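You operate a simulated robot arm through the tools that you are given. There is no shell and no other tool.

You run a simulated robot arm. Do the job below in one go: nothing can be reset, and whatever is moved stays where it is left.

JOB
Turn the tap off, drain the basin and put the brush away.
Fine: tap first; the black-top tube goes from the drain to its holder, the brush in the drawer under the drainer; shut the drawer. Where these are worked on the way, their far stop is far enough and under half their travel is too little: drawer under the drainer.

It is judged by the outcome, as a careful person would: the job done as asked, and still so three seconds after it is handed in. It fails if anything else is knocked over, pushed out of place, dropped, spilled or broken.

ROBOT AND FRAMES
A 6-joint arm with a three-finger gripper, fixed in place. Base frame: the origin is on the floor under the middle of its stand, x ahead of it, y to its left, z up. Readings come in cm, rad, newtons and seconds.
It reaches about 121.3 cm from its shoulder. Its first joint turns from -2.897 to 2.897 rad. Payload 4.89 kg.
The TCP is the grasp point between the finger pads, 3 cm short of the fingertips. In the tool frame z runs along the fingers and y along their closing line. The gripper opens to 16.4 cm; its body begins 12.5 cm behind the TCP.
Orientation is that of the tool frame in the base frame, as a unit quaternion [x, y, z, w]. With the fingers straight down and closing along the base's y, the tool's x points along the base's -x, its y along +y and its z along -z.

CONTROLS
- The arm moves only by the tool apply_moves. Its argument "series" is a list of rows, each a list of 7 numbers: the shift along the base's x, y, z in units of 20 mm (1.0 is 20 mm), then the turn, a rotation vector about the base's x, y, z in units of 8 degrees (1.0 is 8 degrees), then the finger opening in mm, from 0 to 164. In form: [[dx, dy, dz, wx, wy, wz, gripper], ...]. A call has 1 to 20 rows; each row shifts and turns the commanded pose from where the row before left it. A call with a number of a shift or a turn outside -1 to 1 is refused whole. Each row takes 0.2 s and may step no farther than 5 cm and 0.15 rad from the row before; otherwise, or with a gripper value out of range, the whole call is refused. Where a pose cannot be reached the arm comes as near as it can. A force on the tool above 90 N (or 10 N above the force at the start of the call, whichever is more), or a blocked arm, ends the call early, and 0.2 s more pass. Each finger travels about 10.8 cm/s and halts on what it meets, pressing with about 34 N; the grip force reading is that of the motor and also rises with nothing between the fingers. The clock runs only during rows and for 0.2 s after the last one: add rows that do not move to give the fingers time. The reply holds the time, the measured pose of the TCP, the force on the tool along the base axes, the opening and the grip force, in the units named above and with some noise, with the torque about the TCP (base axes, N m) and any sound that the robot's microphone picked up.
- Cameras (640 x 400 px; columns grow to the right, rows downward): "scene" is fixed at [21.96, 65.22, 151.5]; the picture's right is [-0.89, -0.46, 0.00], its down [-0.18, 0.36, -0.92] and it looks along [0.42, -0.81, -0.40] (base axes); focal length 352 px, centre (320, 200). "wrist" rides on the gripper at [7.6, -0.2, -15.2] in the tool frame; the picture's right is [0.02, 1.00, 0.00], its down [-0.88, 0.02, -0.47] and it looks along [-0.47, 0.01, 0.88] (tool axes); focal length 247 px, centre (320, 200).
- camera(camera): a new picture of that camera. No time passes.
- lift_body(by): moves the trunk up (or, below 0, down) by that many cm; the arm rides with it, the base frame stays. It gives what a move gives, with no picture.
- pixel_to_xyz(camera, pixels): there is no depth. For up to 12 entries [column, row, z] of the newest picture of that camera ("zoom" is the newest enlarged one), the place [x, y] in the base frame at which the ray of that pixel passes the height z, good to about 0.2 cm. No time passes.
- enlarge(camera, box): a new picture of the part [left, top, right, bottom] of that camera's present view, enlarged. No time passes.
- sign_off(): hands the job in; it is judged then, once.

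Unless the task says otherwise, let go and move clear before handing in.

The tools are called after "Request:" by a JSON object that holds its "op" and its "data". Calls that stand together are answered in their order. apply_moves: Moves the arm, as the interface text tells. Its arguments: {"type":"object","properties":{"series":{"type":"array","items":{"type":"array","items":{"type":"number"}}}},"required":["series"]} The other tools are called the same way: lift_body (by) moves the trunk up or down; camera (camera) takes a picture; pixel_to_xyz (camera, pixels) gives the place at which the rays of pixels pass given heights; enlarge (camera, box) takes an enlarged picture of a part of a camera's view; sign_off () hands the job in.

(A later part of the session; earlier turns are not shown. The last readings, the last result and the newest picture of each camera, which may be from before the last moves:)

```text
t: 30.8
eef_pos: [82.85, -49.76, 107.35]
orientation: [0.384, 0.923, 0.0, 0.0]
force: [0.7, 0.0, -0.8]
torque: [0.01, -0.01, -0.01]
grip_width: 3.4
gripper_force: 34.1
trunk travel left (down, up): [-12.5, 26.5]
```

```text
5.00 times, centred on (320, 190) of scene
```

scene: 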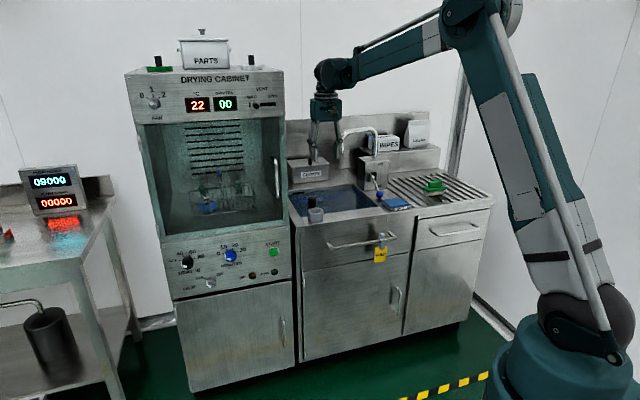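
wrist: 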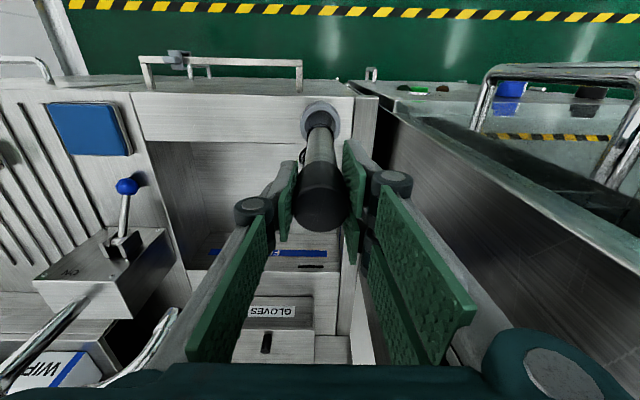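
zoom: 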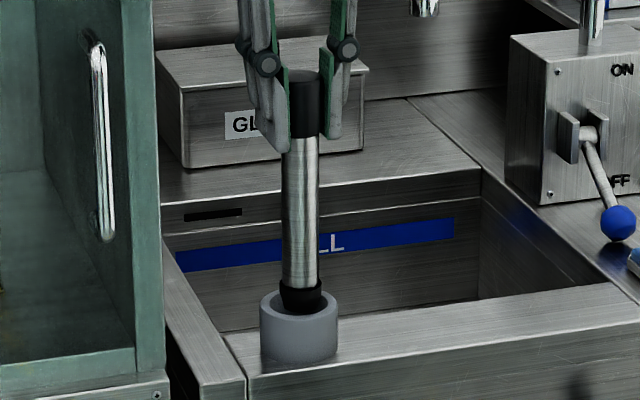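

The foot is entering the mouth, centred at wrist zoom (290,190). I'll lower in small steps until it bottoms out.

Request:
{"op": "apply_moves", "data": {"series": [[0, 0, -0.25, 0, 0, 0, 20], [0, 0, -0.25, 0, 0, 0, 20], [0, 0, -0.25, 0, 0, 0, 20], [0, 0, -0.15, 0, 0, 0, 20], [0, 0, -0.15, 0, 0, 0, 20]]}}

Request:
{"op": "enlarge", "data": {"camera": "scene", "box": [280, 150, 360, 230]}}

```text
t: 32.0
eef_pos: [82.72, -49.74, 105.05]
orientation: [0.383, 0.924, 0.0, 0.0]
force: [0.1, -0.9, -0.9]
torque: [0.0, -0.01, -0.01]
grip_width: 3.37
gripper_force: 34.4
trunk travel left (down, up): [-12.5, 26.5]
```

```text
5.00 times, centred on (320, 190) of scene
```

zoom: 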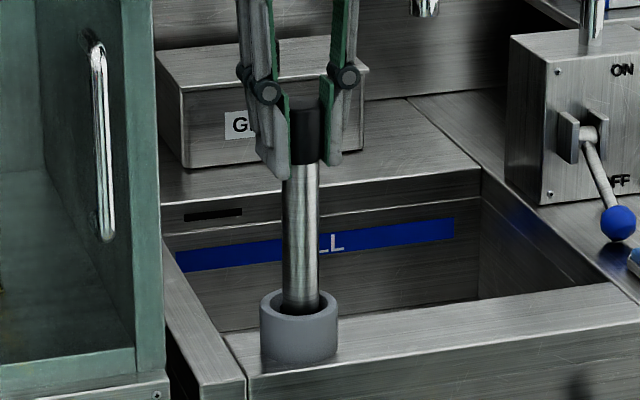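

There's no contact yet, so I'll continue in 2 mm steps and watch for upward force.

Request:
{"op": "apply_moves", "data": {"series": [[0, 0, -0.1, 0, 0, 0, 20], [0, 0, -0.1, 0, 0, 0, 20], [0, 0, -0.1, 0, 0, 0, 20]]}}

```text
t: 32.8
eef_pos: [82.82, -49.64, 104.61]
orientation: [0.383, 0.924, 0.0, -0.001]
force: [0.8, 0.1, -0.9]
torque: [0.01, -0.05, 0.01]
grip_width: 3.35
gripper_force: 34.1
trunk travel left (down, up): [-12.5, 26.5]
```

Still no contact force, so I'll lower a little further.

Request:
{"op": "apply_moves", "data": {"series": [[0, 0, -0.1, 0, 0, 0, 20], [0, 0, -0.1, 0, 0, 0, 20], [0, 0, -0.1, 0, 0, 0, 20]]}}

```text
t: 33.6
eef_pos: [82.66, -49.83, 103.95]
orientation: [0.383, 0.924, -0.001, 0.0]
force: [0.1, -0.3, -1.9]
torque: [0.03, 0.0, 0.04]
grip_width: 3.35
gripper_force: 34.5
trunk travel left (down, up): [-12.5, 26.5]
```

No contact yet at TCP z≈104, so I'll keep lowering carefully.

Request:
{"op": "apply_moves", "data": {"series": [[0, 0, -0.1, 0, 0, 0, 20], [0, 0, -0.1, 0, 0, 0, 20]]}}

Request:
{"op": "enlarge", "data": {"camera": "scene", "box": [280, 150, 360, 230]}}

Request:
{"op": "enlarge", "data": {"camera": "wrist", "box": [260, 60, 400, 200]}}

```text
t: 34.2
eef_pos: [82.7, -49.73, 103.55]
orientation: [0.383, 0.924, 0.0, 0.0]
force: [-0.1, -0.4, -0.8]
torque: [0.01, 0.0, -0.01]
grip_width: 3.33
gripper_force: 34.1
trunk travel left (down, up): [-12.5, 26.5]
```

```text
5.00 times, centred on (320, 190) of scene
```

zoom: 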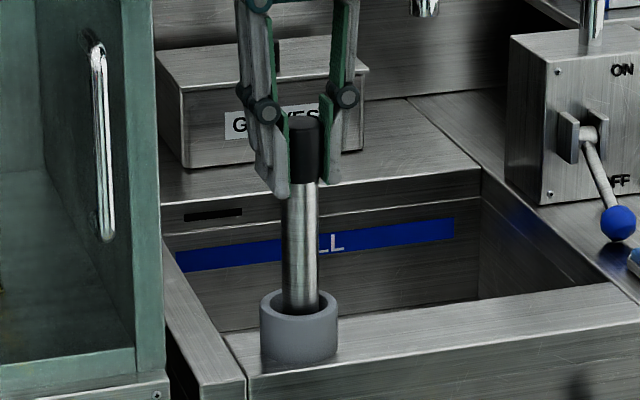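

```text
2.86 times, centred on (330, 130) of wrist
```

zoom: 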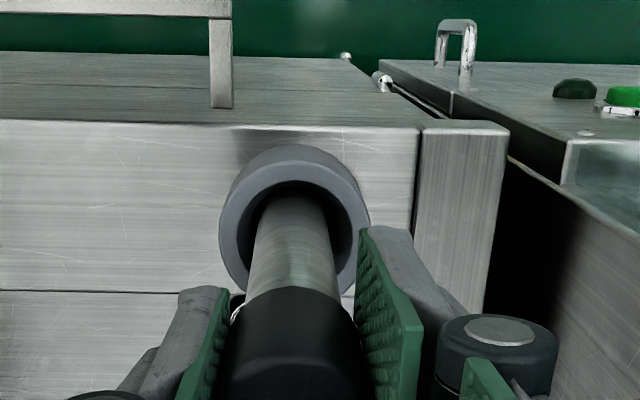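

The tube moves with the fingers with no slip, and its foot should be close to the bottom. I'll continue in very small steps.

Request:
{"op": "apply_moves", "data": {"series": [[0, 0, -0.08, 0, 0, 0, 20], [0, 0, -0.08, 0, 0, 0, 20], [0, 0, -0.08, 0, 0, 0, 20]]}}

```text
t: 35.0
eef_pos: [82.86, -49.67, 103.18]
orientation: [0.383, 0.924, 0.0, 0.0]
force: [0.2, -1.8, 28.6]
torque: [-0.03, -0.07, -0.05]
grip_width: 3.29
gripper_force: 34.2
trunk travel left (down, up): [-12.5, 26.5]
```

Contact at 28.6 N: the tube stands on the bottom of the holder. I'll ease off slightly and open the fingers gently.

Request:
{"op": "apply_moves", "data": {"series": [[0, 0, 0.05, 0, 0, 0, 20], [0, 0, 0, 0, 0, 0, 38], [0, 0, 0, 0, 0, 0, 50], [0, 0, 0, 0, 0, 0, 70], [0, 0, 0, 0, 0, 0, 70], [0, 0, 0, 0, 0, 0, 70]]}}

Request:
{"op": "enlarge", "data": {"camera": "scene", "box": [280, 150, 360, 230]}}

Request:
{"op": "enlarge", "data": {"camera": "wrist", "box": [260, 60, 400, 240]}}

```text
t: 36.4
eef_pos: [82.77, -49.65, 103.31]
orientation: [0.383, 0.924, -0.001, 0.0]
force: [0.2, 0.3, -0.5]
torque: [0.04, -0.02, -0.01]
grip_width: 7.01
gripper_force: 0.1
trunk travel left (down, up): [-12.5, 26.5]
```

```text
5.00 times, centred on (320, 190) of scene
```

zoom: 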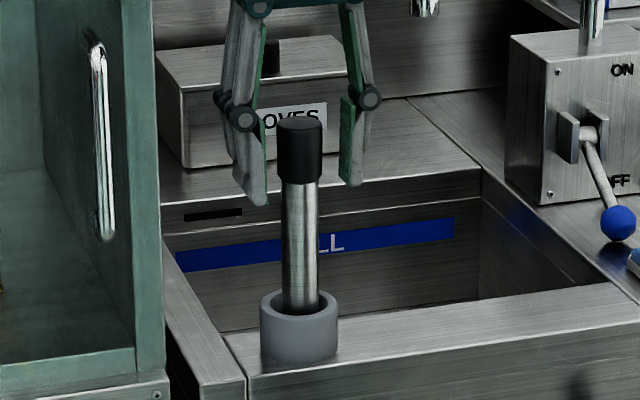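

```text
2.22 times, centred on (330, 150) of wrist
```

zoom: 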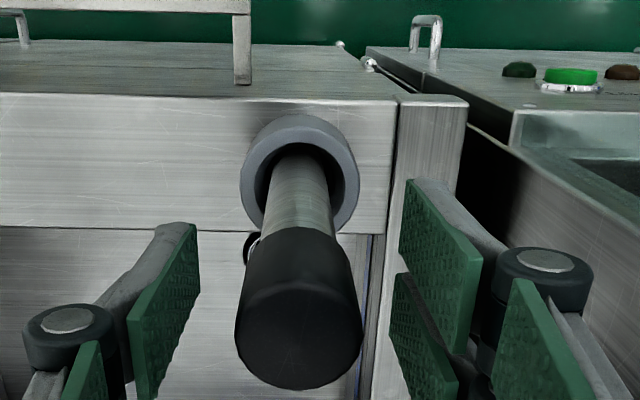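

The tube stands in its holder and the fingers are clear of the cap. I'll rise straight up to z≈121.

Request:
{"op": "apply_moves", "data": {"series": [[0, 0, 0.5, 0, 0, 0, 70], [0, 0, 1, 0, 0, 0, 70], [0, 0, 1, 0, 0, 0, 70], [0, 0, 1, 0, 0, 0, 70], [0, 0, 1, 0, 0, 0, 70], [0, 0, 1, 0, 0, 0, 70], [0, 0, 1, 0, 0, 0, 70], [0, 0, 1, 0, 0, 0, 70], [0, 0, 1, 0, 0, 0, 70], [0, 0, 0.5, 0, 0, 0, 70]]}}

Request:
{"op": "camera", "data": {"camera": "scene"}}

Request:
{"op": "camera", "data": {"camera": "wrist"}}

```text
t: 38.6
eef_pos: [82.76, -49.43, 121.14]
orientation: [0.382, 0.924, 0.001, 0.0]
force: [0.5, 0.0, -0.9]
torque: [-0.02, 0.01, 0.03]
grip_width: 7.01
gripper_force: 0.1
trunk travel left (down, up): [-12.5, 26.5]
```

```text
taken
```

scene: 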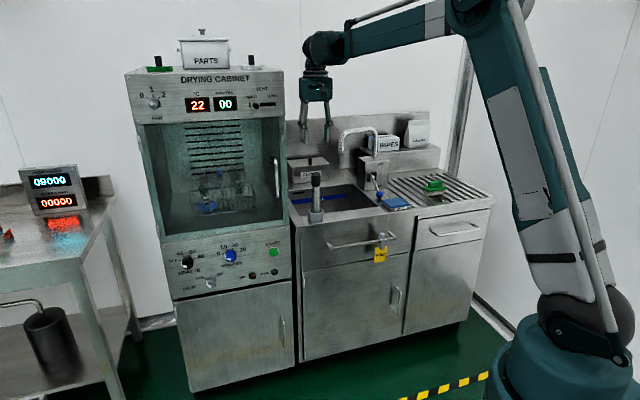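

```text
taken
```

wrist: 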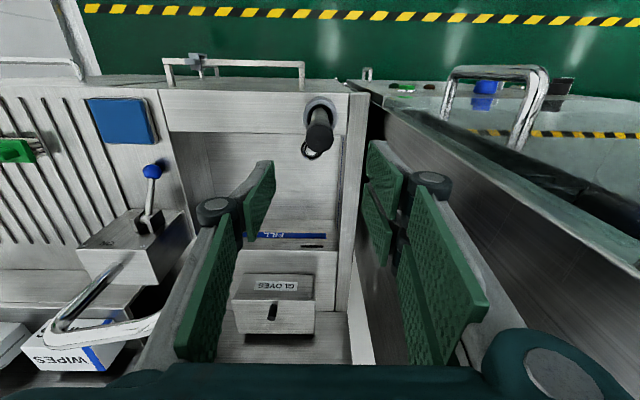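

The basin is empty and the tube stands in its holder at scene (316,195). I'll swing back and right towards the drawer, turning the tool 90° so the fingers close across the handle bar.

Request:
{"op": "apply_moves", "data": {"series": [[-0.978, -0.407, 0, 0, 0, -0.331, 70], [-0.978, -0.407, 0, 0, 0, -0.331, 70], [-0.978, -0.407, 0, 0, 0, -0.331, 70], [-0.978, -0.407, 0, 0, 0, -0.331, 70], [-0.978, -0.407, 0, 0, 0, -0.331, 70], [-0.978, -0.407, 0, 0, 0, -0.331, 70], [-0.978, -0.407, 0, 0, 0, -0.331, 70], [-0.978, -0.407, 0, 0, 0, -0.331, 70], [-0.978, -0.407, 0, 0, 0, -0.331, 70], [-0.978, -0.407, 0, 0, 0, -0.331, 70], [-0.978, -0.407, 0, 0, 0, -0.331, 70], [-0.978, -0.407, 0, 0, 0, -0.331, 70], [-0.978, -0.407, 0, 0, 0, -0.331, 70], [-0.978, -0.407, 0, 0, 0, -0.331, 70], [-0.978, -0.407, 0, 0, 0, -0.331, 70], [-0.978, -0.407, 0, 0, 0, -0.331, 70], [-0.978, -0.407, 0, 0, 0, -0.331, 70]]}}

Request:
{"op": "camera", "data": {"camera": "scene"}}

```text
t: 42.2
eef_pos: [49.4, -63.27, 121.28]
orientation: [0.707, 0.707, 0.0, 0.0]
force: [0.0, -0.4, -0.1]
torque: [-0.02, 0.07, -0.01]
grip_width: 7.01
gripper_force: 0.2
trunk travel left (down, up): [-12.5, 26.5]
```

```text
taken
```

scene: 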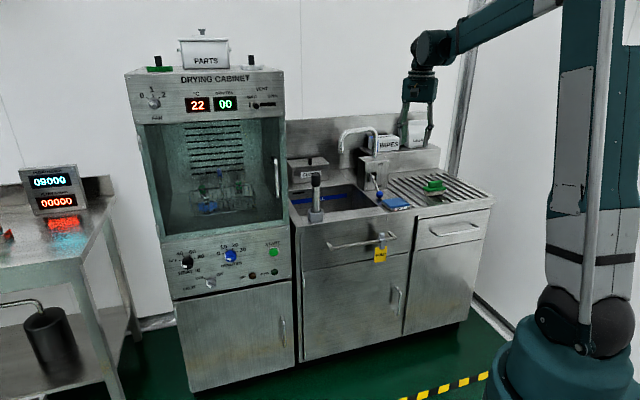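

That's halfway, and everything is clear. I'll finish the move to in front of the drawer and lower to z≈98.

Request:
{"op": "apply_moves", "data": {"series": [[-0.978, -0.407, -0.3, 0, 0, -0.331, 70], [-0.978, -0.407, -0.5, 0, 0, -0.331, 70], [-0.978, -0.407, -0.7, 0, 0, -0.331, 70], [-0.978, -0.407, -0.7, 0, 0, -0.331, 70], [-0.978, -0.407, -0.7, 0, 0, -0.331, 60], [-0.978, -0.407, -0.7, 0, 0, -0.331, 50], [-0.978, -0.407, -0.7, 0, 0, -0.331, 50], [-0.978, -0.407, -0.7, 0, 0, -0.331, 50], [-0.978, -0.407, -0.7, 0, 0, -0.331, 50], [-0.978, -0.407, -0.7, 0, 0, -0.331, 50], [-0.978, -0.407, -0.7, 0, 0, -0.331, 50], [-0.978, -0.407, -0.7, 0, 0, -0.331, 50], [-0.978, -0.407, -0.7, 0, 0, -0.331, 50], [-0.978, -0.407, -0.7, 0, 0, -0.331, 50], [-0.978, -0.407, -0.7, 0, 0, -0.331, 50], [-0.978, -0.407, -0.7, 0, 0, -0.331, 50], [-0.978, -0.407, -0.7, 0, 0, -0.331, 50], [0, 0, 0, 0, 0, 0, 50]]}}

Request:
{"op": "camera", "data": {"camera": "scene"}}

Request:
{"op": "camera", "data": {"camera": "wrist"}}

```text
t: 46.0
eef_pos: [16.01, -76.85, 98.91]
orientation: [0.924, 0.382, 0.0, 0.0]
force: [-0.4, 0.5, 0.6]
torque: [-0.02, 0.06, -0.03]
grip_width: 4.98
gripper_force: 0.1
trunk travel left (down, up): [-12.5, 26.5]
```

```text
taken
```

scene: 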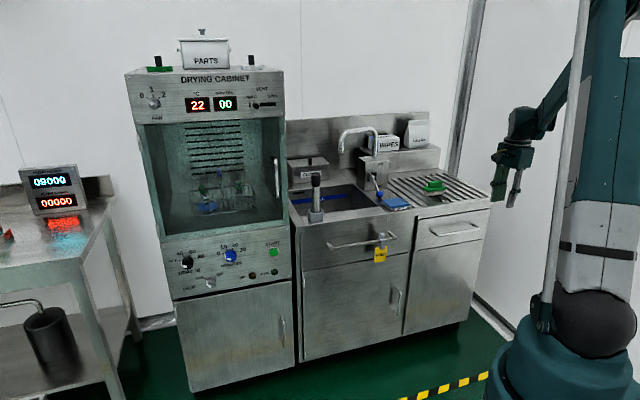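

```text
taken
```

wrist: 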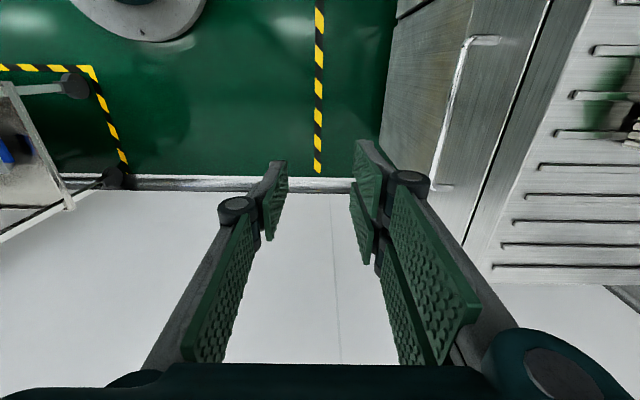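

The handle bar shows in the wrist view from (468,40) to (436,187). I'll triangulate it against the scene view.

Request:
{"op": "enlarge", "data": {"camera": "wrist", "box": [380, 0, 540, 200]}}

Request:
{"op": "pixel_to_xyz", "data": {"camera": "wrist", "pixels": [[468, 40, 70], [468, 40, 75], [436, 187, 70], [436, 187, 75], [455, 110, 70], [455, 110, 75], [499, 35, 70], [499, 35, 75], [540, 20, 85], [470, 230, 85]]}}

Request:
{"op": "pixel_to_xyz", "data": {"camera": "scene", "pixels": [[437.65, 235.9, 70], [437.65, 235.9, 75], [478.8, 227.65, 70], [478.8, 227.65, 75], [458, 232, 70], [458, 232, 75]]}}

Request:
{"op": "enlarge", "data": {"camera": "scene", "box": [412, 196, 508, 256]}}

```text
2.00 times, centred on (460, 100) of wrist
```

zoom: 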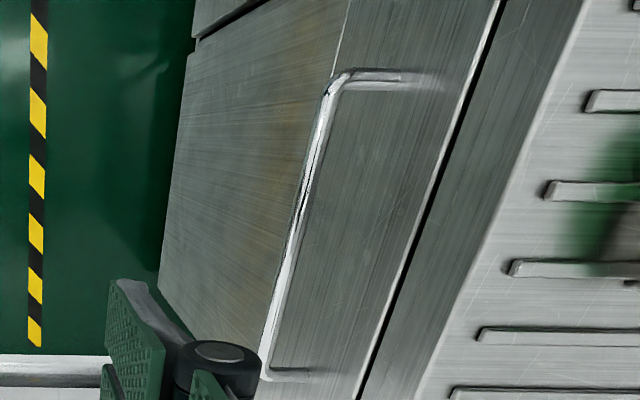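

```text
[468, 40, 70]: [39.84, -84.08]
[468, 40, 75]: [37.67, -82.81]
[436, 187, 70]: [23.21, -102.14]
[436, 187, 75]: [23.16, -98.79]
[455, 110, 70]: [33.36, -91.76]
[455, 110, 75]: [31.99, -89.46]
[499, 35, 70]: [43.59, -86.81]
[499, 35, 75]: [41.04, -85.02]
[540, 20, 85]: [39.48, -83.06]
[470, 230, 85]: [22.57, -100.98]
```

```text
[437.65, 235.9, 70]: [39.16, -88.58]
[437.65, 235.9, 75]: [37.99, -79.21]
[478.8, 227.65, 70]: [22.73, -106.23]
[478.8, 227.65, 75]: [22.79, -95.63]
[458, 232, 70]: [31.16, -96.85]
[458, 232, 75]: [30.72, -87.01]
```

```text
6.67 times, centred on (460, 226) of scene
```

zoom: 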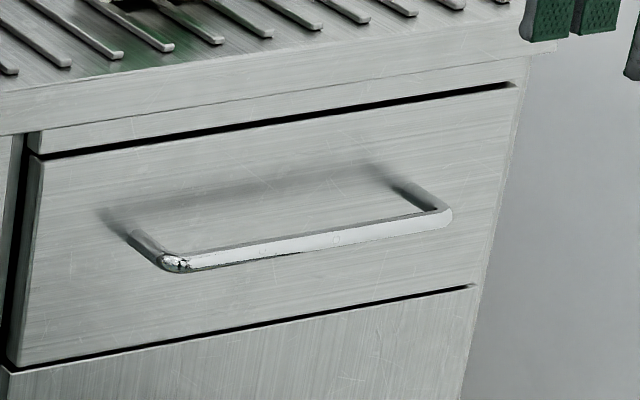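

The bar is at d≈86.2 cm, z≈72.8, spanning s≈31.7 to 54.7 along the counter, with a gap of about 4 cm to the drawer front. I'll tilt the tool 72° so the fingers point at the handle, and lower to its height while staying back.

Request:
{"op": "apply_moves", "data": {"series": [[0, 0, -0.96, -0.53, -0.53, 0, 50], [0, 0, -0.96, -0.53, -0.53, 0, 50], [0, 0, -0.96, -0.53, -0.53, 0, 50], [0, 0, -0.96, -0.53, -0.53, 0, 50], [0, 0, -0.96, -0.53, -0.53, 0, 50], [0, 0, -0.96, -0.53, -0.53, 0, 50], [0, 0, -0.96, -0.53, -0.53, 0, 50], [0, 0, -0.96, -0.53, -0.53, 0, 50], [0, 0, -0.96, -0.53, -0.53, 0, 50], [0, 0, -0.96, -0.53, -0.53, 0, 50], [0, 0, -0.96, -0.53, -0.53, 0, 50], [0, 0, -0.96, -0.53, -0.53, 0, 50], [0, 0, 0, 0, 0, 0, 50]]}}

Request:
{"op": "camera", "data": {"camera": "scene"}}

Request:
{"op": "camera", "data": {"camera": "wrist"}}

```text
t: 48.8
eef_pos: [15.1, -86.43, 84.59]
orientation: [0.747, 0.31, 0.226, 0.542]
force: [0.4, -0.7, 0.2]
torque: [-0.04, 0.03, -0.02]
grip_width: 5.0
gripper_force: 0.1
out of reach, approached as far as the arm can: row 9, 10, 11, 12
trunk travel left (down, up): [-12.5, 26.5]
```

```text
taken
```

scene: 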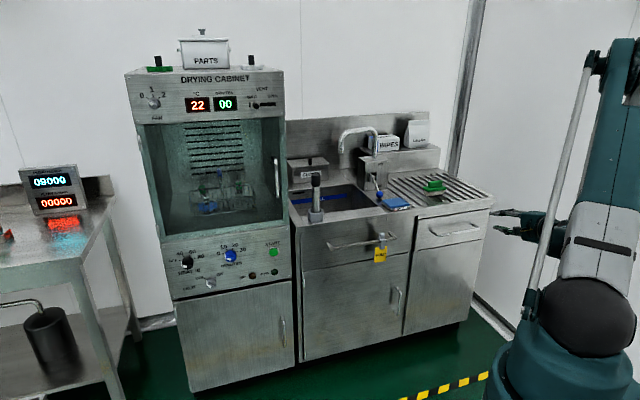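

```text
taken
```

wrist: 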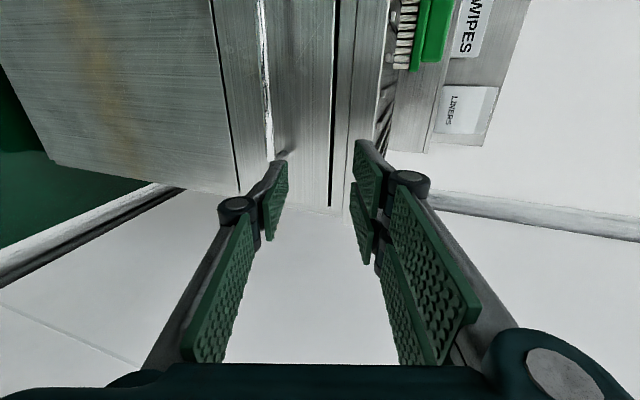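

The arm couldn't fold in that close: it stopped at (15.1, -86.4, 84.6) instead of the commanded point. The shoulder sits low for this reach, so I'll raise the trunk to gain distance for a low tool pose; the fingers are clear of the counter here.

Request:
{"op": "lift_body", "data": {"by": 20}}

Request:
{"op": "camera", "data": {"camera": "scene"}}

```text
t: 51.0
eef_pos: [15.2, -86.31, 104.48]
orientation: [0.748, 0.31, 0.227, 0.542]
force: [0.8, -0.7, 0.0]
torque: [-0.01, -0.01, 0.02]
grip_width: 4.99
gripper_force: 0.1
trunk travel left (down, up): [-32.5, 6.5]
```

```text
taken
```

scene: 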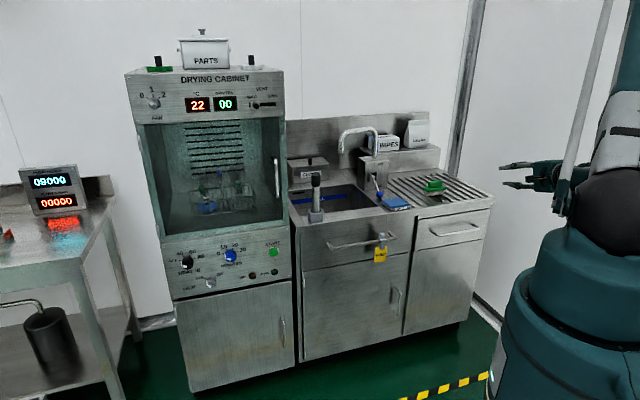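

The trunk is up 20 cm and the gripper rode up with it. I'll test a still row to confirm where the commanded pose is.

Request:
{"op": "apply_moves", "data": {"series": [[0, 0, 0, 0, 0, 0, 50]]}}

```text
t: 51.4
eef_pos: [15.2, -86.31, 104.66]
orientation: [0.748, 0.31, 0.226, 0.541]
force: [-0.6, -0.2, -0.6]
torque: [-0.02, 0.0, 0.0]
grip_width: 5.0
gripper_force: 0.1
trunk travel left (down, up): [-32.5, 6.5]
```

The commanded pose matches the measured one. Now I'll go to a pre-grasp point about 10 cm short of the handle at the same tilt.

Request:
{"op": "apply_moves", "data": {"series": [[0.271, 0.073, -0.95, 0, 0, 0, 50], [0.271, 0.073, -0.95, 0, 0, 0, 50], [0.271, 0.073, -0.95, 0, 0, 0, 50], [0.271, 0.073, -0.95, 0, 0, 0, 50], [0.271, 0.073, -0.95, 0, 0, 0, 50], [0.271, 0.073, -0.95, 0, 0, 0, 50], [0.271, 0.073, -0.95, 0, 0, 0, 50], [0.271, 0.073, -0.95, 0, 0, 0, 50], [0.271, 0.073, -0.95, 0, 0, 0, 50], [0.271, 0.073, -0.95, 0, 0, 0, 50], [0.271, 0.073, -0.95, 0, 0, 0, 50], [0.271, 0.073, -0.95, 0, 0, 0, 50], [0.271, 0.073, -0.95, 0, 0, 0, 50], [0.271, 0.073, -0.95, 0, 0, 0, 50], [0.271, 0.073, -0.95, 0, 0, 0, 50], [0, 0, 0, 0, 0, 0, 50]]}}

Request:
{"op": "camera", "data": {"camera": "scene"}}

Request:
{"op": "camera", "data": {"camera": "wrist"}}

```text
t: 54.8
eef_pos: [22.47, -98.29, 85.0]
orientation: [0.749, 0.31, 0.226, 0.541]
force: [-0.4, -0.1, -0.2]
torque: [0.05, -0.04, 0.01]
grip_width: 5.02
gripper_force: 0.1
out of reach, approached as far as the arm can: row 1, 2, 3, 4, 5, 6, 7, 8, 9, 10, 11, 12, 13, 14, 15
trunk travel left (down, up): [-32.5, 6.5]
```

```text
taken
```

scene: 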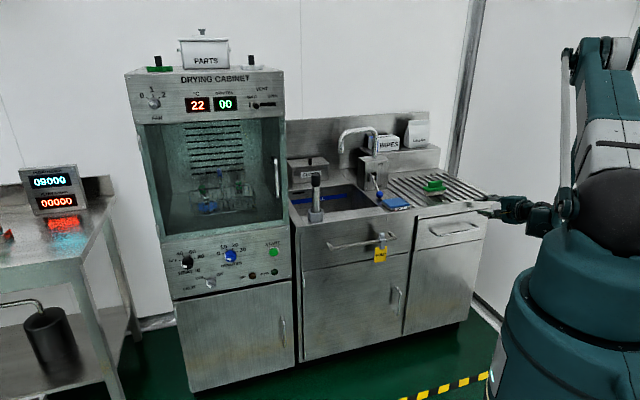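

```text
taken
```

wrist: 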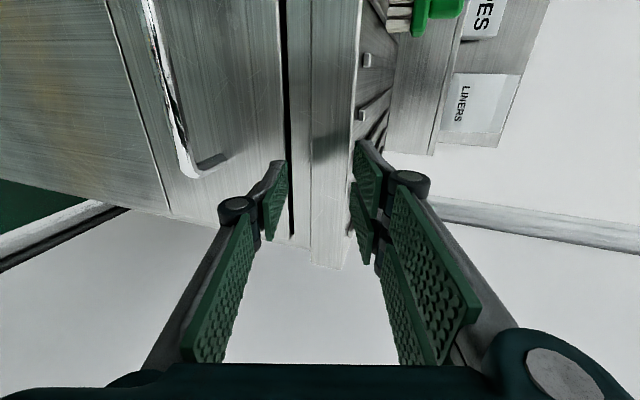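

All rows reported out of reach and the tool drifted to d≈85 cm, close to the counter edge but touching nothing. The limit looks like the wrist bend, so I'll rise clear first, then use a steeper tool angle and lower the trunk again.

Request:
{"op": "apply_moves", "data": {"series": [[0, 0, 0.8, 0, 0, 0, 50], [0, 0, 1, 0, 0, 0, 50], [0, 0, 1, 0, 0, 0, 50], [0, 0, 1, 0, 0, 0, 50], [0, 0, 1, 0, 0, 0, 50], [0, 0, 1, 0, 0, 0, 50], [0, 0, 1, 0, 0, 0, 50], [-0.5, 0.5, 0.6, 0.35, 0.35, 0, 50], [-0.6, 0.6, 0.6, 0.5, 0.5, 0, 50], [-0.6, 0.6, 0.6, 0.5, 0.5, 0, 50], [-0.6, 0.6, 0.5, 0.5, 0.5, 0, 50], [-0.6, 0.6, 0, 0.5, 0.5, 0, 50], [-0.6, 0.6, 0, 0.48, 0.48, 0, 50]]}}

Request:
{"op": "camera", "data": {"camera": "scene"}}

```text
t: 57.6
eef_pos: [15.45, -91.09, 103.17]
orientation: [0.87, 0.359, 0.131, 0.313]
force: [0.6, -1.1, 0.4]
torque: [0.03, -0.04, 0.03]
grip_width: 5.0
gripper_force: 0.1
trunk travel left (down, up): [-32.5, 6.5]
```

```text
taken
```

scene: 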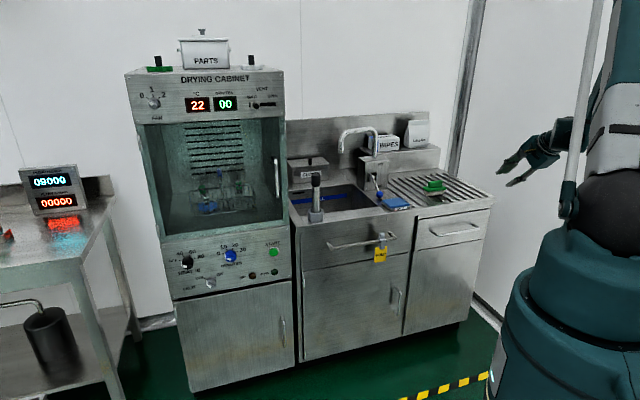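

The tool is now tilted about 40° and held back at d≈75 cm, clear of the counter and handle. I'll lower the trunk by 20 cm to its starting height.

Request:
{"op": "lift_body", "data": {"by": -20}}

Request:
{"op": "camera", "data": {"camera": "wrist"}}

Request:
{"op": "camera", "data": {"camera": "scene"}}

```text
t: 59.7
eef_pos: [15.46, -91.01, 83.2]
orientation: [0.869, 0.359, 0.131, 0.314]
force: [-0.6, -0.2, 0.4]
torque: [-0.03, 0.02, 0.0]
grip_width: 4.99
gripper_force: 0.1
trunk travel left (down, up): [-12.5, 26.5]
```

```text
taken
```

wrist: 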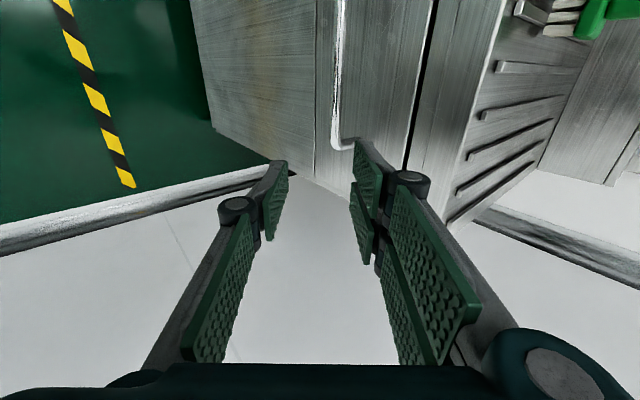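

```text
taken
```

scene: 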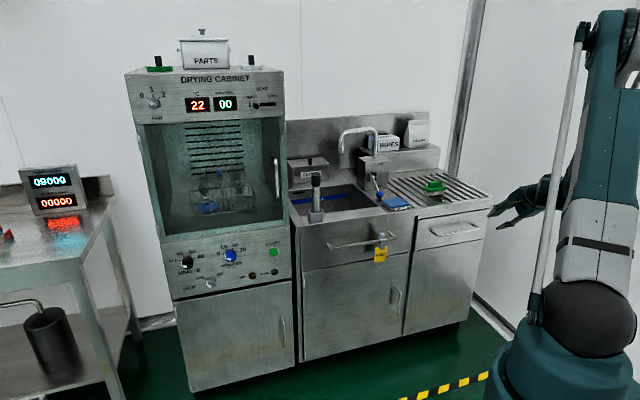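

Now I'll shift left along the counter to the middle of the handle and check that the pose is reachable.

Request:
{"op": "apply_moves", "data": {"series": [[0.67, 0.67, -0.2, 0, 0, 0, 50], [0.67, 0.67, -0.2, 0, 0, 0, 50], [0.67, 0.67, -0.2, 0, 0, 0, 50], [0.67, 0.67, -0.2, 0, 0, 0, 50], [0.67, 0.67, -0.2, 0, 0, 0, 50], [0, 0, 0, 0, 0, 0, 50]]}}

Request:
{"op": "camera", "data": {"camera": "wrist"}}

Request:
{"op": "enlarge", "data": {"camera": "scene", "box": [400, 160, 560, 260]}}

```text
t: 61.1
eef_pos: [21.89, -84.34, 80.88]
orientation: [0.869, 0.359, 0.131, 0.314]
force: [-0.5, 0.8, 1.1]
torque: [0.01, -0.03, 0.03]
grip_width: 4.99
gripper_force: 0.1
trunk travel left (down, up): [-12.5, 26.5]
```

```text
taken
```

wrist: 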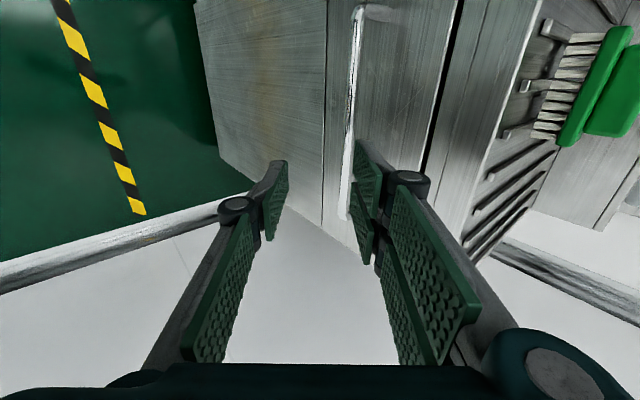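

```text
4.00 times, centred on (480, 210) of scene
```

zoom: 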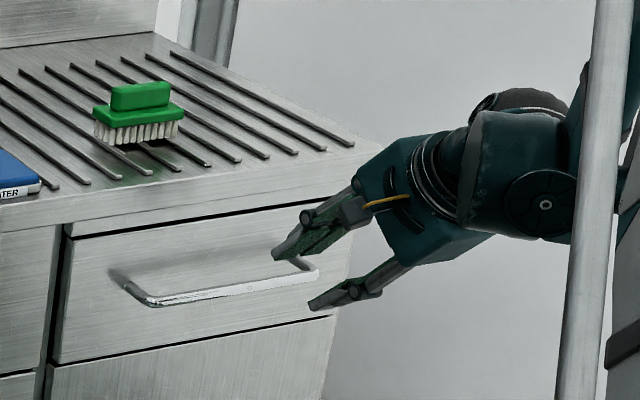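

The pose is reachable, and the wrist view shows the bar just left of the paired fingertips at (352,130). I'll move to the pre-grasp point and check the bar's position between the pads.

Request:
{"op": "apply_moves", "data": {"series": [[0.62, -0.38, -0.23, 0, 0, 0, 50], [0.62, -0.38, -0.23, 0, 0, 0, 50], [0.61, -0.37, -0.24, 0, 0, 0, 50], [0, 0, 0, 0, 0, 0, 50]]}}

Request:
{"op": "enlarge", "data": {"camera": "wrist", "box": [220, 0, 460, 280]}}

Request:
{"op": "enlarge", "data": {"camera": "scene", "box": [420, 180, 532, 250]}}

```text
t: 62.1
eef_pos: [25.66, -86.47, 79.78]
orientation: [0.869, 0.36, 0.132, 0.314]
force: [0.3, 0.4, 0.6]
torque: [0.0, 0.02, 0.01]
grip_width: 5.0
gripper_force: 0.0
trunk travel left (down, up): [-12.5, 26.5]
```

```text
1.43 times, centred on (340, 140) of wrist
```

zoom: 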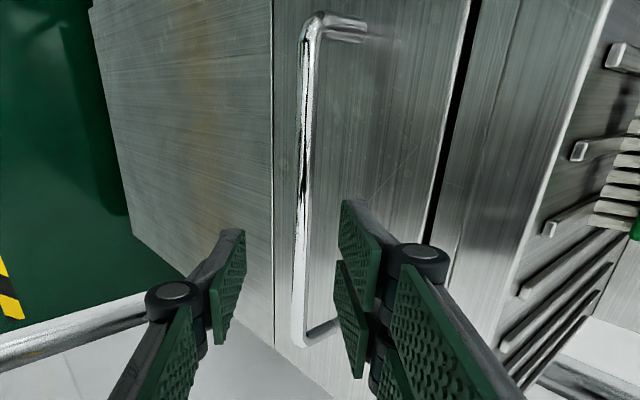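

```text
5.71 times, centred on (476, 215) of scene
```

zoom: 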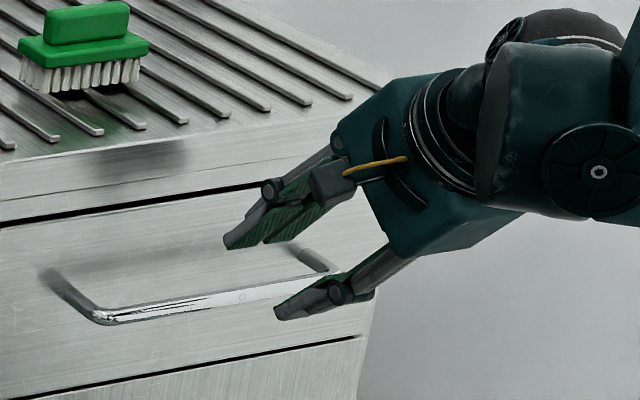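

The bar runs cleanly between the single finger and the pair at wrist zoom (303,230). I'll advance along the tool axis most of the way and check.

Request:
{"op": "apply_moves", "data": {"series": [[0.33, -0.33, -0.56, 0, 0, 0, 50], [0.33, -0.33, -0.56, 0, 0, 0, 50], [0.33, -0.33, -0.56, 0, 0, 0, 50], [0.33, -0.33, -0.56, 0, 0, 0, 50], [0, 0, 0, 0, 0, 0, 50]]}}

Request:
{"op": "enlarge", "data": {"camera": "wrist", "box": [220, 0, 460, 280]}}

Request:
{"op": "enlarge", "data": {"camera": "scene", "box": [420, 180, 532, 250]}}

```text
t: 63.3
eef_pos: [28.43, -89.25, 75.31]
orientation: [0.869, 0.36, 0.131, 0.314]
force: [0.2, -0.2, -0.9]
torque: [-0.02, 0.0, 0.03]
grip_width: 5.01
gripper_force: 0.0
trunk travel left (down, up): [-12.5, 26.5]
```

```text
1.43 times, centred on (340, 140) of wrist
```

zoom: 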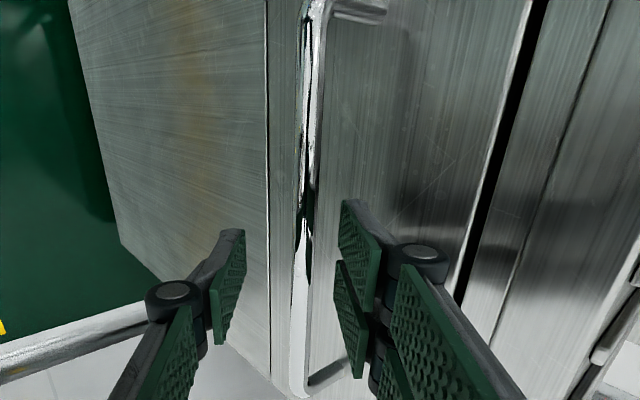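

```text
5.71 times, centred on (476, 215) of scene
```

zoom: 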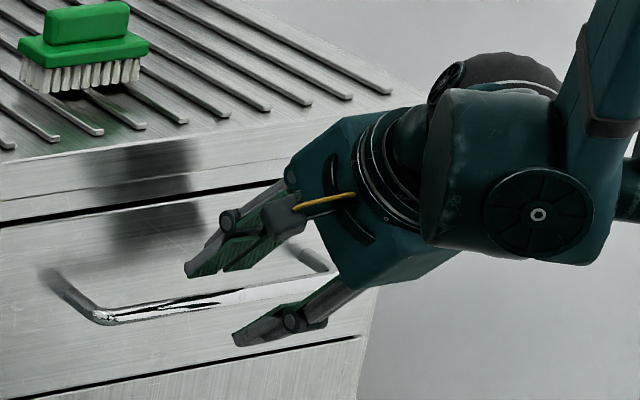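

The tips are just about to pass the bar at wrist zoom (300,260). I'll narrow to 42 mm, advance 2.4 cm more, then close.

Request:
{"op": "apply_moves", "data": {"series": [[0, 0, 0, 0, 0, 0, 42], [0.18, -0.18, -0.31, 0, 0, 0, 42], [0.18, -0.18, -0.31, 0, 0, 0, 42], [0.18, -0.18, -0.31, 0, 0, 0, 42], [0, 0, 0, 0, 0, 0, 42]]}}

Request:
{"op": "enlarge", "data": {"camera": "wrist", "box": [220, 0, 460, 280]}}

Request:
{"op": "enlarge", "data": {"camera": "scene", "box": [420, 180, 532, 250]}}

```text
t: 64.5
eef_pos: [29.48, -90.4, 73.45]
orientation: [0.869, 0.36, 0.132, 0.313]
force: [0.7, -0.6, 1.3]
torque: [0.01, 0.03, -0.01]
grip_width: 4.19
gripper_force: 0.1
trunk travel left (down, up): [-12.5, 26.5]
```

```text
1.43 times, centred on (340, 140) of wrist
```

zoom: 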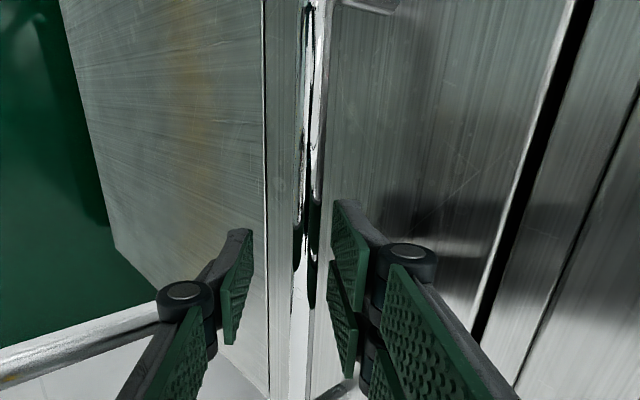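

```text
5.71 times, centred on (476, 215) of scene
```

zoom: 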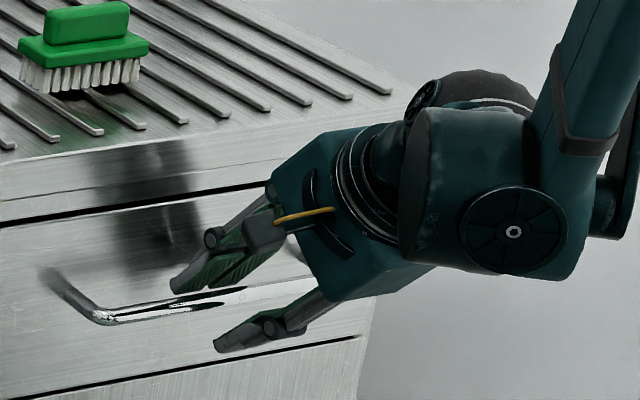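

The bar now sits between the pads, slightly towards the pair. I'll centre the tool on it while closing, then grip.

Request:
{"op": "apply_moves", "data": {"series": [[0.07, -0.07, 0.08, 0, 0, 0, 34], [0.07, -0.07, 0.08, 0, 0, 0, 26], [0, 0, 0, 0, 0, 0, 16], [0, 0, 0, 0, 0, 0, 5], [0, 0, 0, 0, 0, 0, 5], [0, 0, 0, 0, 0, 0, 5]]}}

Request:
{"op": "enlarge", "data": {"camera": "wrist", "box": [220, 0, 460, 280]}}

Request:
{"op": "enlarge", "data": {"camera": "scene", "box": [420, 180, 532, 250]}}

```text
t: 65.9
eef_pos: [29.87, -90.6, 73.85]
orientation: [0.869, 0.359, 0.132, 0.313]
force: [0.6, -4.2, 12.3]
torque: [-0.08, -0.1, 0.06]
grip_width: 1.29
gripper_force: 44.4
trunk travel left (down, up): [-12.5, 26.5]
```

```text
1.43 times, centred on (340, 140) of wrist
```

zoom: 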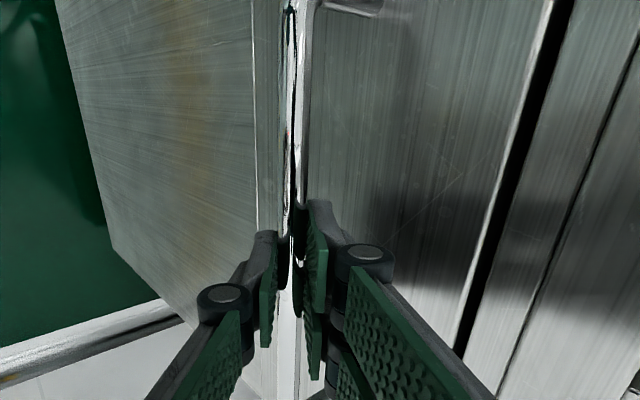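

```text
5.71 times, centred on (476, 215) of scene
```

zoom: 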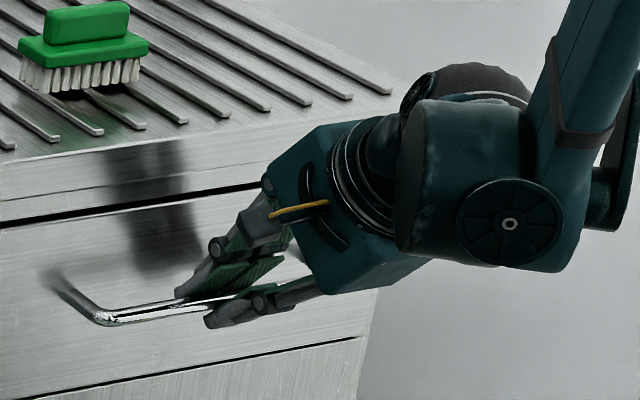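

The bar is gripped at a 1.29 cm width. I'll pull straight out along the drawer direction, slowly at first.

Request:
{"op": "apply_moves", "data": {"series": [[-0.3, 0.3, 0.05, 0, 0, 0, 5], [-0.35, 0.35, 0, 0, 0, 0, 5], [-0.35, 0.35, 0, 0, 0, 0, 5], [-0.35, 0.35, 0, 0, 0, 0, 5], [-0.35, 0.35, 0, 0, 0, 0, 5]]}}

Request:
{"op": "camera", "data": {"camera": "scene"}}

```text
t: 67.1
eef_pos: [26.56, -87.15, 73.78]
orientation: [0.869, 0.36, 0.132, 0.314]
force: [10.7, 12.7, -4.7]
torque: [-0.16, 0.33, -0.33]
grip_width: 1.28
gripper_force: 44.9
trunk travel left (down, up): [-12.5, 26.5]
```

```text
taken
```

scene: 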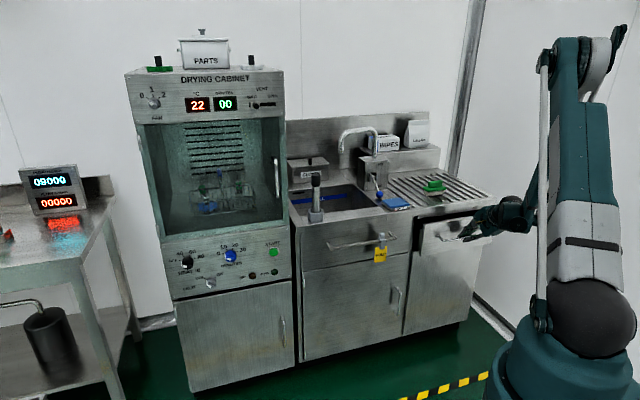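

The drawer is sliding out, about 4.8 cm so far, with a small sideways load. I'll continue with a slight direction correction.

Request:
{"op": "apply_moves", "data": {"series": [[-0.38, 0.42, 0, 0, 0, 0, 5], [-0.38, 0.42, 0, 0, 0, 0, 5], [-0.4, 0.42, 0, 0, 0, 0, 5], [-0.4, 0.42, 0, 0, 0, 0, 5], [-0.4, 0.42, 0, 0, 0, 0, 5], [-0.4, 0.42, 0, 0, 0, 0, 5]]}}

Request:
{"op": "camera", "data": {"camera": "scene"}}

```text
t: 68.5
eef_pos: [21.54, -82.29, 73.79]
orientation: [0.869, 0.359, 0.131, 0.314]
force: [-1.3, -0.4, -29.3]
torque: [-0.41, 0.69, -0.59]
grip_width: 1.27
gripper_force: 45.0
trunk travel left (down, up): [-12.5, 26.5]
```

```text
taken
```

scene: 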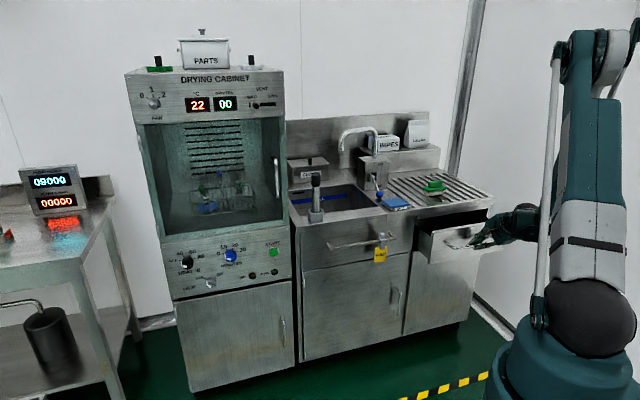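

The drawer is out about 11.8 cm, with some vertical load from a slight height mismatch. I'll ease down a millimetre and continue pulling.

Request:
{"op": "apply_moves", "data": {"series": [[0, 0, -0.06, 0, 0, 0, 5], [-0.4, 0.41, 0, 0, 0, 0, 5], [-0.4, 0.41, 0, 0, 0, 0, 5], [-0.4, 0.41, 0, 0, 0, 0, 5], [-0.4, 0.41, 0, 0, 0, 0, 5], [-0.4, 0.41, 0, 0, 0, 0, 5]]}}

Request:
{"op": "camera", "data": {"camera": "scene"}}

Request:
{"op": "camera", "data": {"camera": "wrist"}}

```text
t: 69.9
eef_pos: [17.74, -77.99, 73.68]
orientation: [0.869, 0.359, 0.131, 0.314]
force: [-21.1, -22.5, 28.5]
torque: [-0.35, 0.09, -0.28]
grip_width: 1.3
gripper_force: 45.1
trunk travel left (down, up): [-12.5, 26.5]
```

```text
taken
```

scene: 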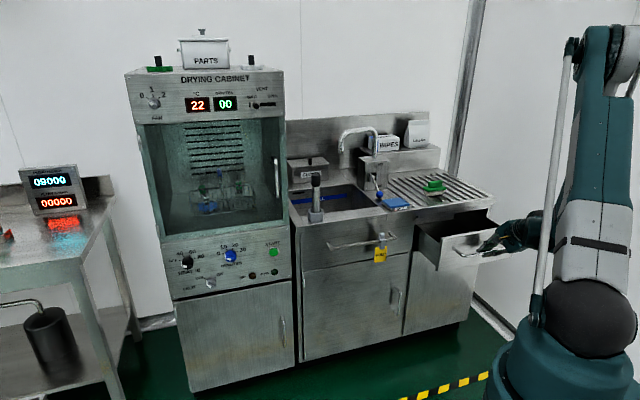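

```text
taken
```

wrist: 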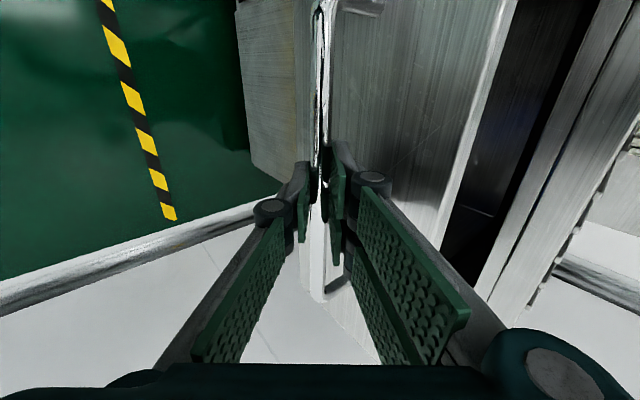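

The drawer is out about 17.5 cm, and I over-corrected sideways. I'll ease the side and height offsets and keep pulling.

Request:
{"op": "apply_moves", "data": {"series": [[-0.09, -0.08, 0.03, 0, 0, 0, 5], [-0.4, 0.4, 0, 0, 0, 0, 5], [-0.4, 0.4, 0, 0, 0, 0, 5], [-0.4, 0.4, 0, 0, 0, 0, 5], [-0.4, 0.4, 0, 0, 0, 0, 5]]}}

Request:
{"op": "enlarge", "data": {"camera": "scene", "box": [400, 170, 560, 270]}}

```text
t: 71.1
eef_pos: [14.38, -76.33, 74.96]
orientation: [0.869, 0.36, 0.13, 0.312]
force: [7.9, 8.4, -48.2]
torque: [0.52, 0.55, 0.34]
grip_width: 1.39
gripper_force: 45.0
out of reach, approached as far as the arm can: row 3, 4, 5
trunk travel left (down, up): [-12.5, 26.5]
```

```text
4.00 times, centred on (480, 220) of scene
```

zoom: 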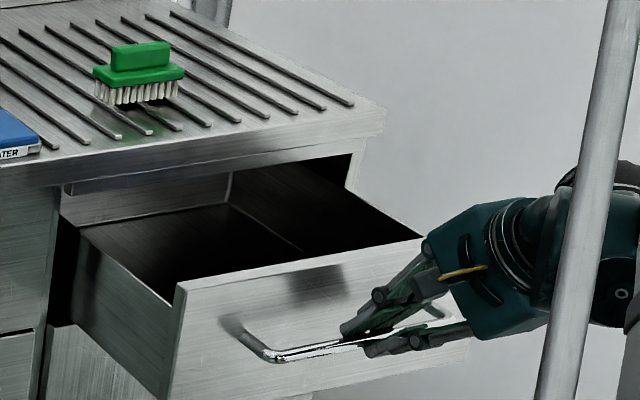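

The arm ran out of reach with the drawer about 21 cm out. I'll relax back slightly, let go of the handle and back out upwards; then I'll pull it further from inside with the fingers vertical.

Request:
{"op": "apply_moves", "data": {"series": [[0.3, -0.1, -0.2, 0, 0, 0, 5], [0.3, -0.1, -0.2, 0, 0, 0, 5], [0.2, -0.1, -0.15, 0, 0, 0, 5], [0, 0, 0, 0, 0, 0, 5]]}}

```text
t: 72.1
eef_pos: [15.89, -77.01, 74.45]
orientation: [0.869, 0.36, 0.133, 0.312]
force: [-11.1, -12.0, 45.1]
torque: [-0.67, -0.24, -0.26]
grip_width: 1.34
gripper_force: 44.7
out of reach, approached as far as the arm can: row 3
trunk travel left (down, up): [-12.5, 26.5]
```

The bar slipped slightly within the pads and the tool is now pressing on it, so I'll open the fingers to unload it.

Request:
{"op": "apply_moves", "data": {"series": [[0, 0, 0.05, 0, 0, 0, 20], [0, 0, 0, 0, 0, 0, 30], [0, 0, 0, 0, 0, 0, 42], [0, 0, 0, 0, 0, 0, 42]]}}

Request:
{"op": "camera", "data": {"camera": "wrist"}}

Request:
{"op": "enlarge", "data": {"camera": "scene", "box": [400, 170, 560, 270]}}

```text
t: 73.1
eef_pos: [15.98, -77.05, 74.39]
orientation: [0.869, 0.359, 0.131, 0.314]
force: [0.0, 0.1, -0.5]
torque: [0.0, 0.0, 0.03]
grip_width: 4.21
gripper_force: 0.1
trunk travel left (down, up): [-12.5, 26.5]
```

```text
taken
```

wrist: 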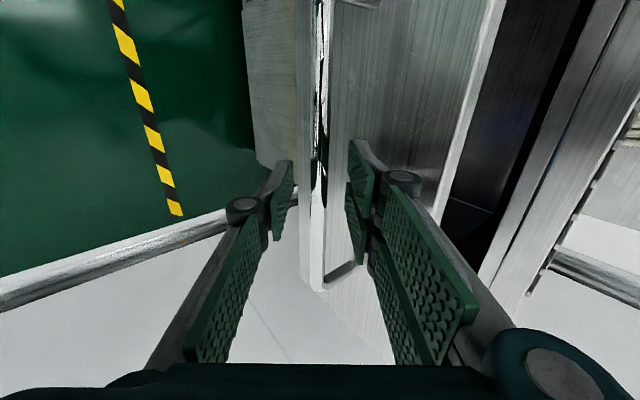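

```text
4.00 times, centred on (480, 220) of scene
```

zoom: 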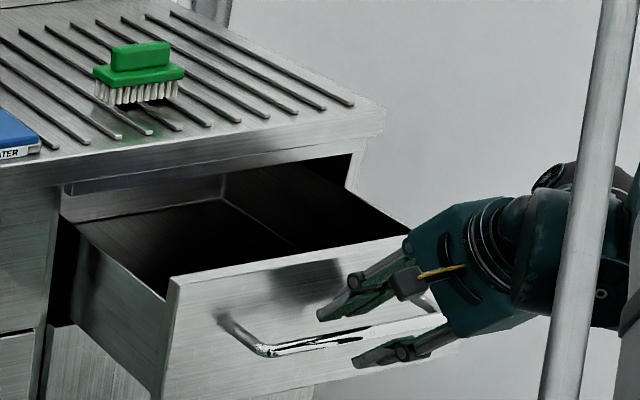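

Released cleanly. I'll retreat along the tool axis in small steps, checking that each is reachable.

Request:
{"op": "apply_moves", "data": {"series": [[-0.2, 0.2, 0.42, 0, 0, 0, 42], [-0.2, 0.2, 0.42, 0, 0, 0, 42]]}}

```text
t: 73.7
eef_pos: [15.21, -76.25, 76.03]
orientation: [0.869, 0.359, 0.133, 0.314]
force: [-0.4, -0.3, -0.4]
torque: [0.0, 0.02, 0.06]
grip_width: 4.2
gripper_force: 0.1
trunk travel left (down, up): [-12.5, 26.5]
```

That was reachable and free of contact. I'll keep retreating.

Request:
{"op": "apply_moves", "data": {"series": [[-0.22, 0.22, 0.45, 0, 0, 0, 42], [-0.22, 0.22, 0.45, 0, 0, 0, 42], [-0.22, 0.22, 0.45, 0, 0, 0, 42], [-0.2, 0.2, 0.5, 0, 0, 0, 42]]}}

Request:
{"op": "camera", "data": {"camera": "wrist"}}

Request:
{"op": "enlarge", "data": {"camera": "scene", "box": [400, 170, 560, 270]}}

```text
t: 74.7
eef_pos: [13.33, -74.43, 79.52]
orientation: [0.869, 0.359, 0.132, 0.314]
force: [-0.4, -0.1, -1.0]
torque: [0.05, -0.01, 0.01]
grip_width: 4.21
gripper_force: 0.0
trunk travel left (down, up): [-12.5, 26.5]
```

```text
taken
```

wrist: 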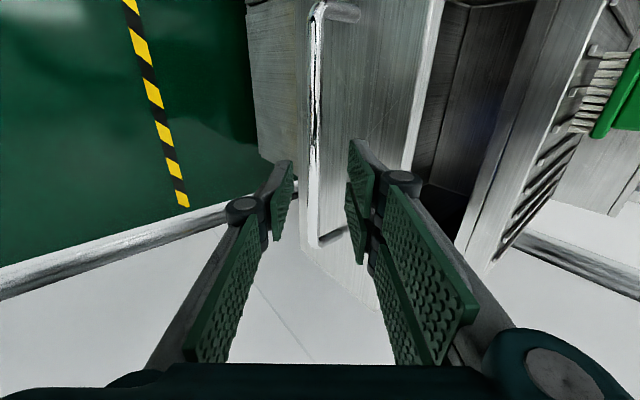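

```text
4.00 times, centred on (480, 220) of scene
```

zoom: 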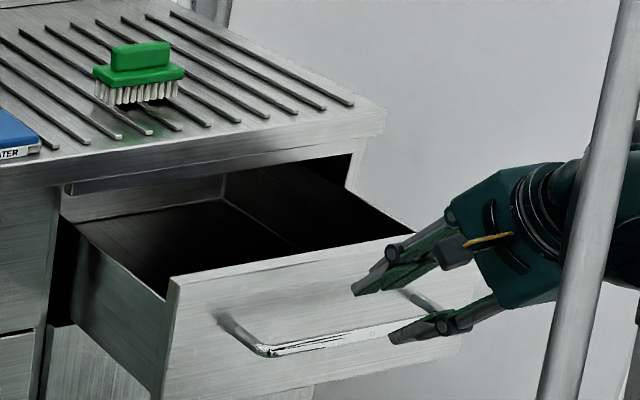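

The fingers are clear of the handle and the drawer is well open. I'll rise and rotate the tool back to vertical with the fingers closed.

Request:
{"op": "apply_moves", "data": {"series": [[0, 0, 1, 0, 0, 0, 42], [0, 0, 1, 0.36, 0.36, 0, 20], [0, 0, 1, 0.4, 0.4, 0, 0], [0, 0, 1, 0.4, 0.4, 0, 0], [0, 0, 1, 0.4, 0.4, 0, 0], [0, 0, 1, 0.4, 0.4, 0, 0], [0, 0, 1, 0.4, 0.4, 0, 0], [0, 0, 1, 0.4, 0.4, 0, 0], [0, 0, 1, 0.4, 0.4, 0, 0], [0, 0, 1, 0.36, 0.36, 0, 0], [0, 0, 0, 0, 0, 0, 0]]}}

Request:
{"op": "camera", "data": {"camera": "wrist"}}

Request:
{"op": "camera", "data": {"camera": "scene"}}

```text
t: 77.1
eef_pos: [13.53, -74.48, 99.65]
orientation: [0.924, 0.382, -0.001, -0.001]
force: [0.0, -0.6, 0.1]
torque: [0.04, 0.01, -0.04]
grip_width: 0.0
gripper_force: 34.3
trunk travel left (down, up): [-12.5, 26.5]
```

```text
taken
```

wrist: 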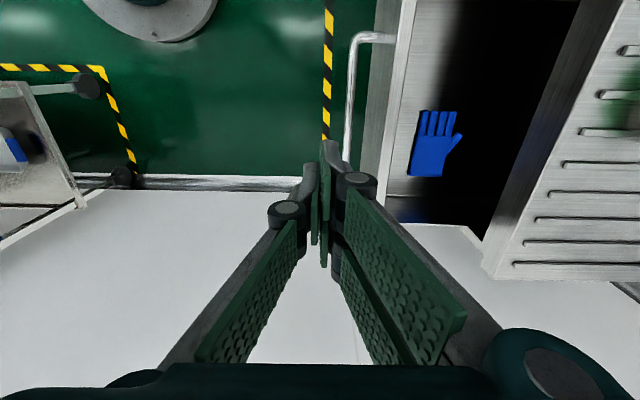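

```text
taken
```

scene: 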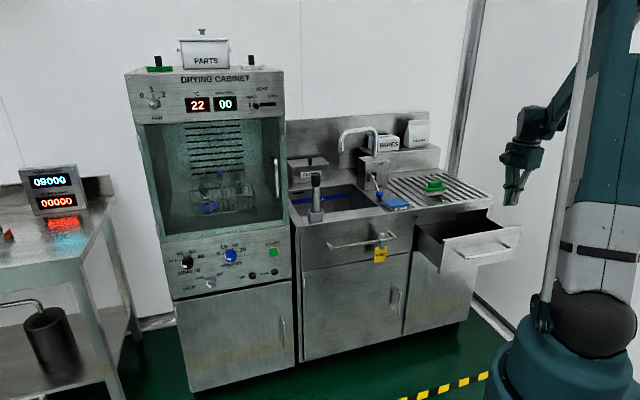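

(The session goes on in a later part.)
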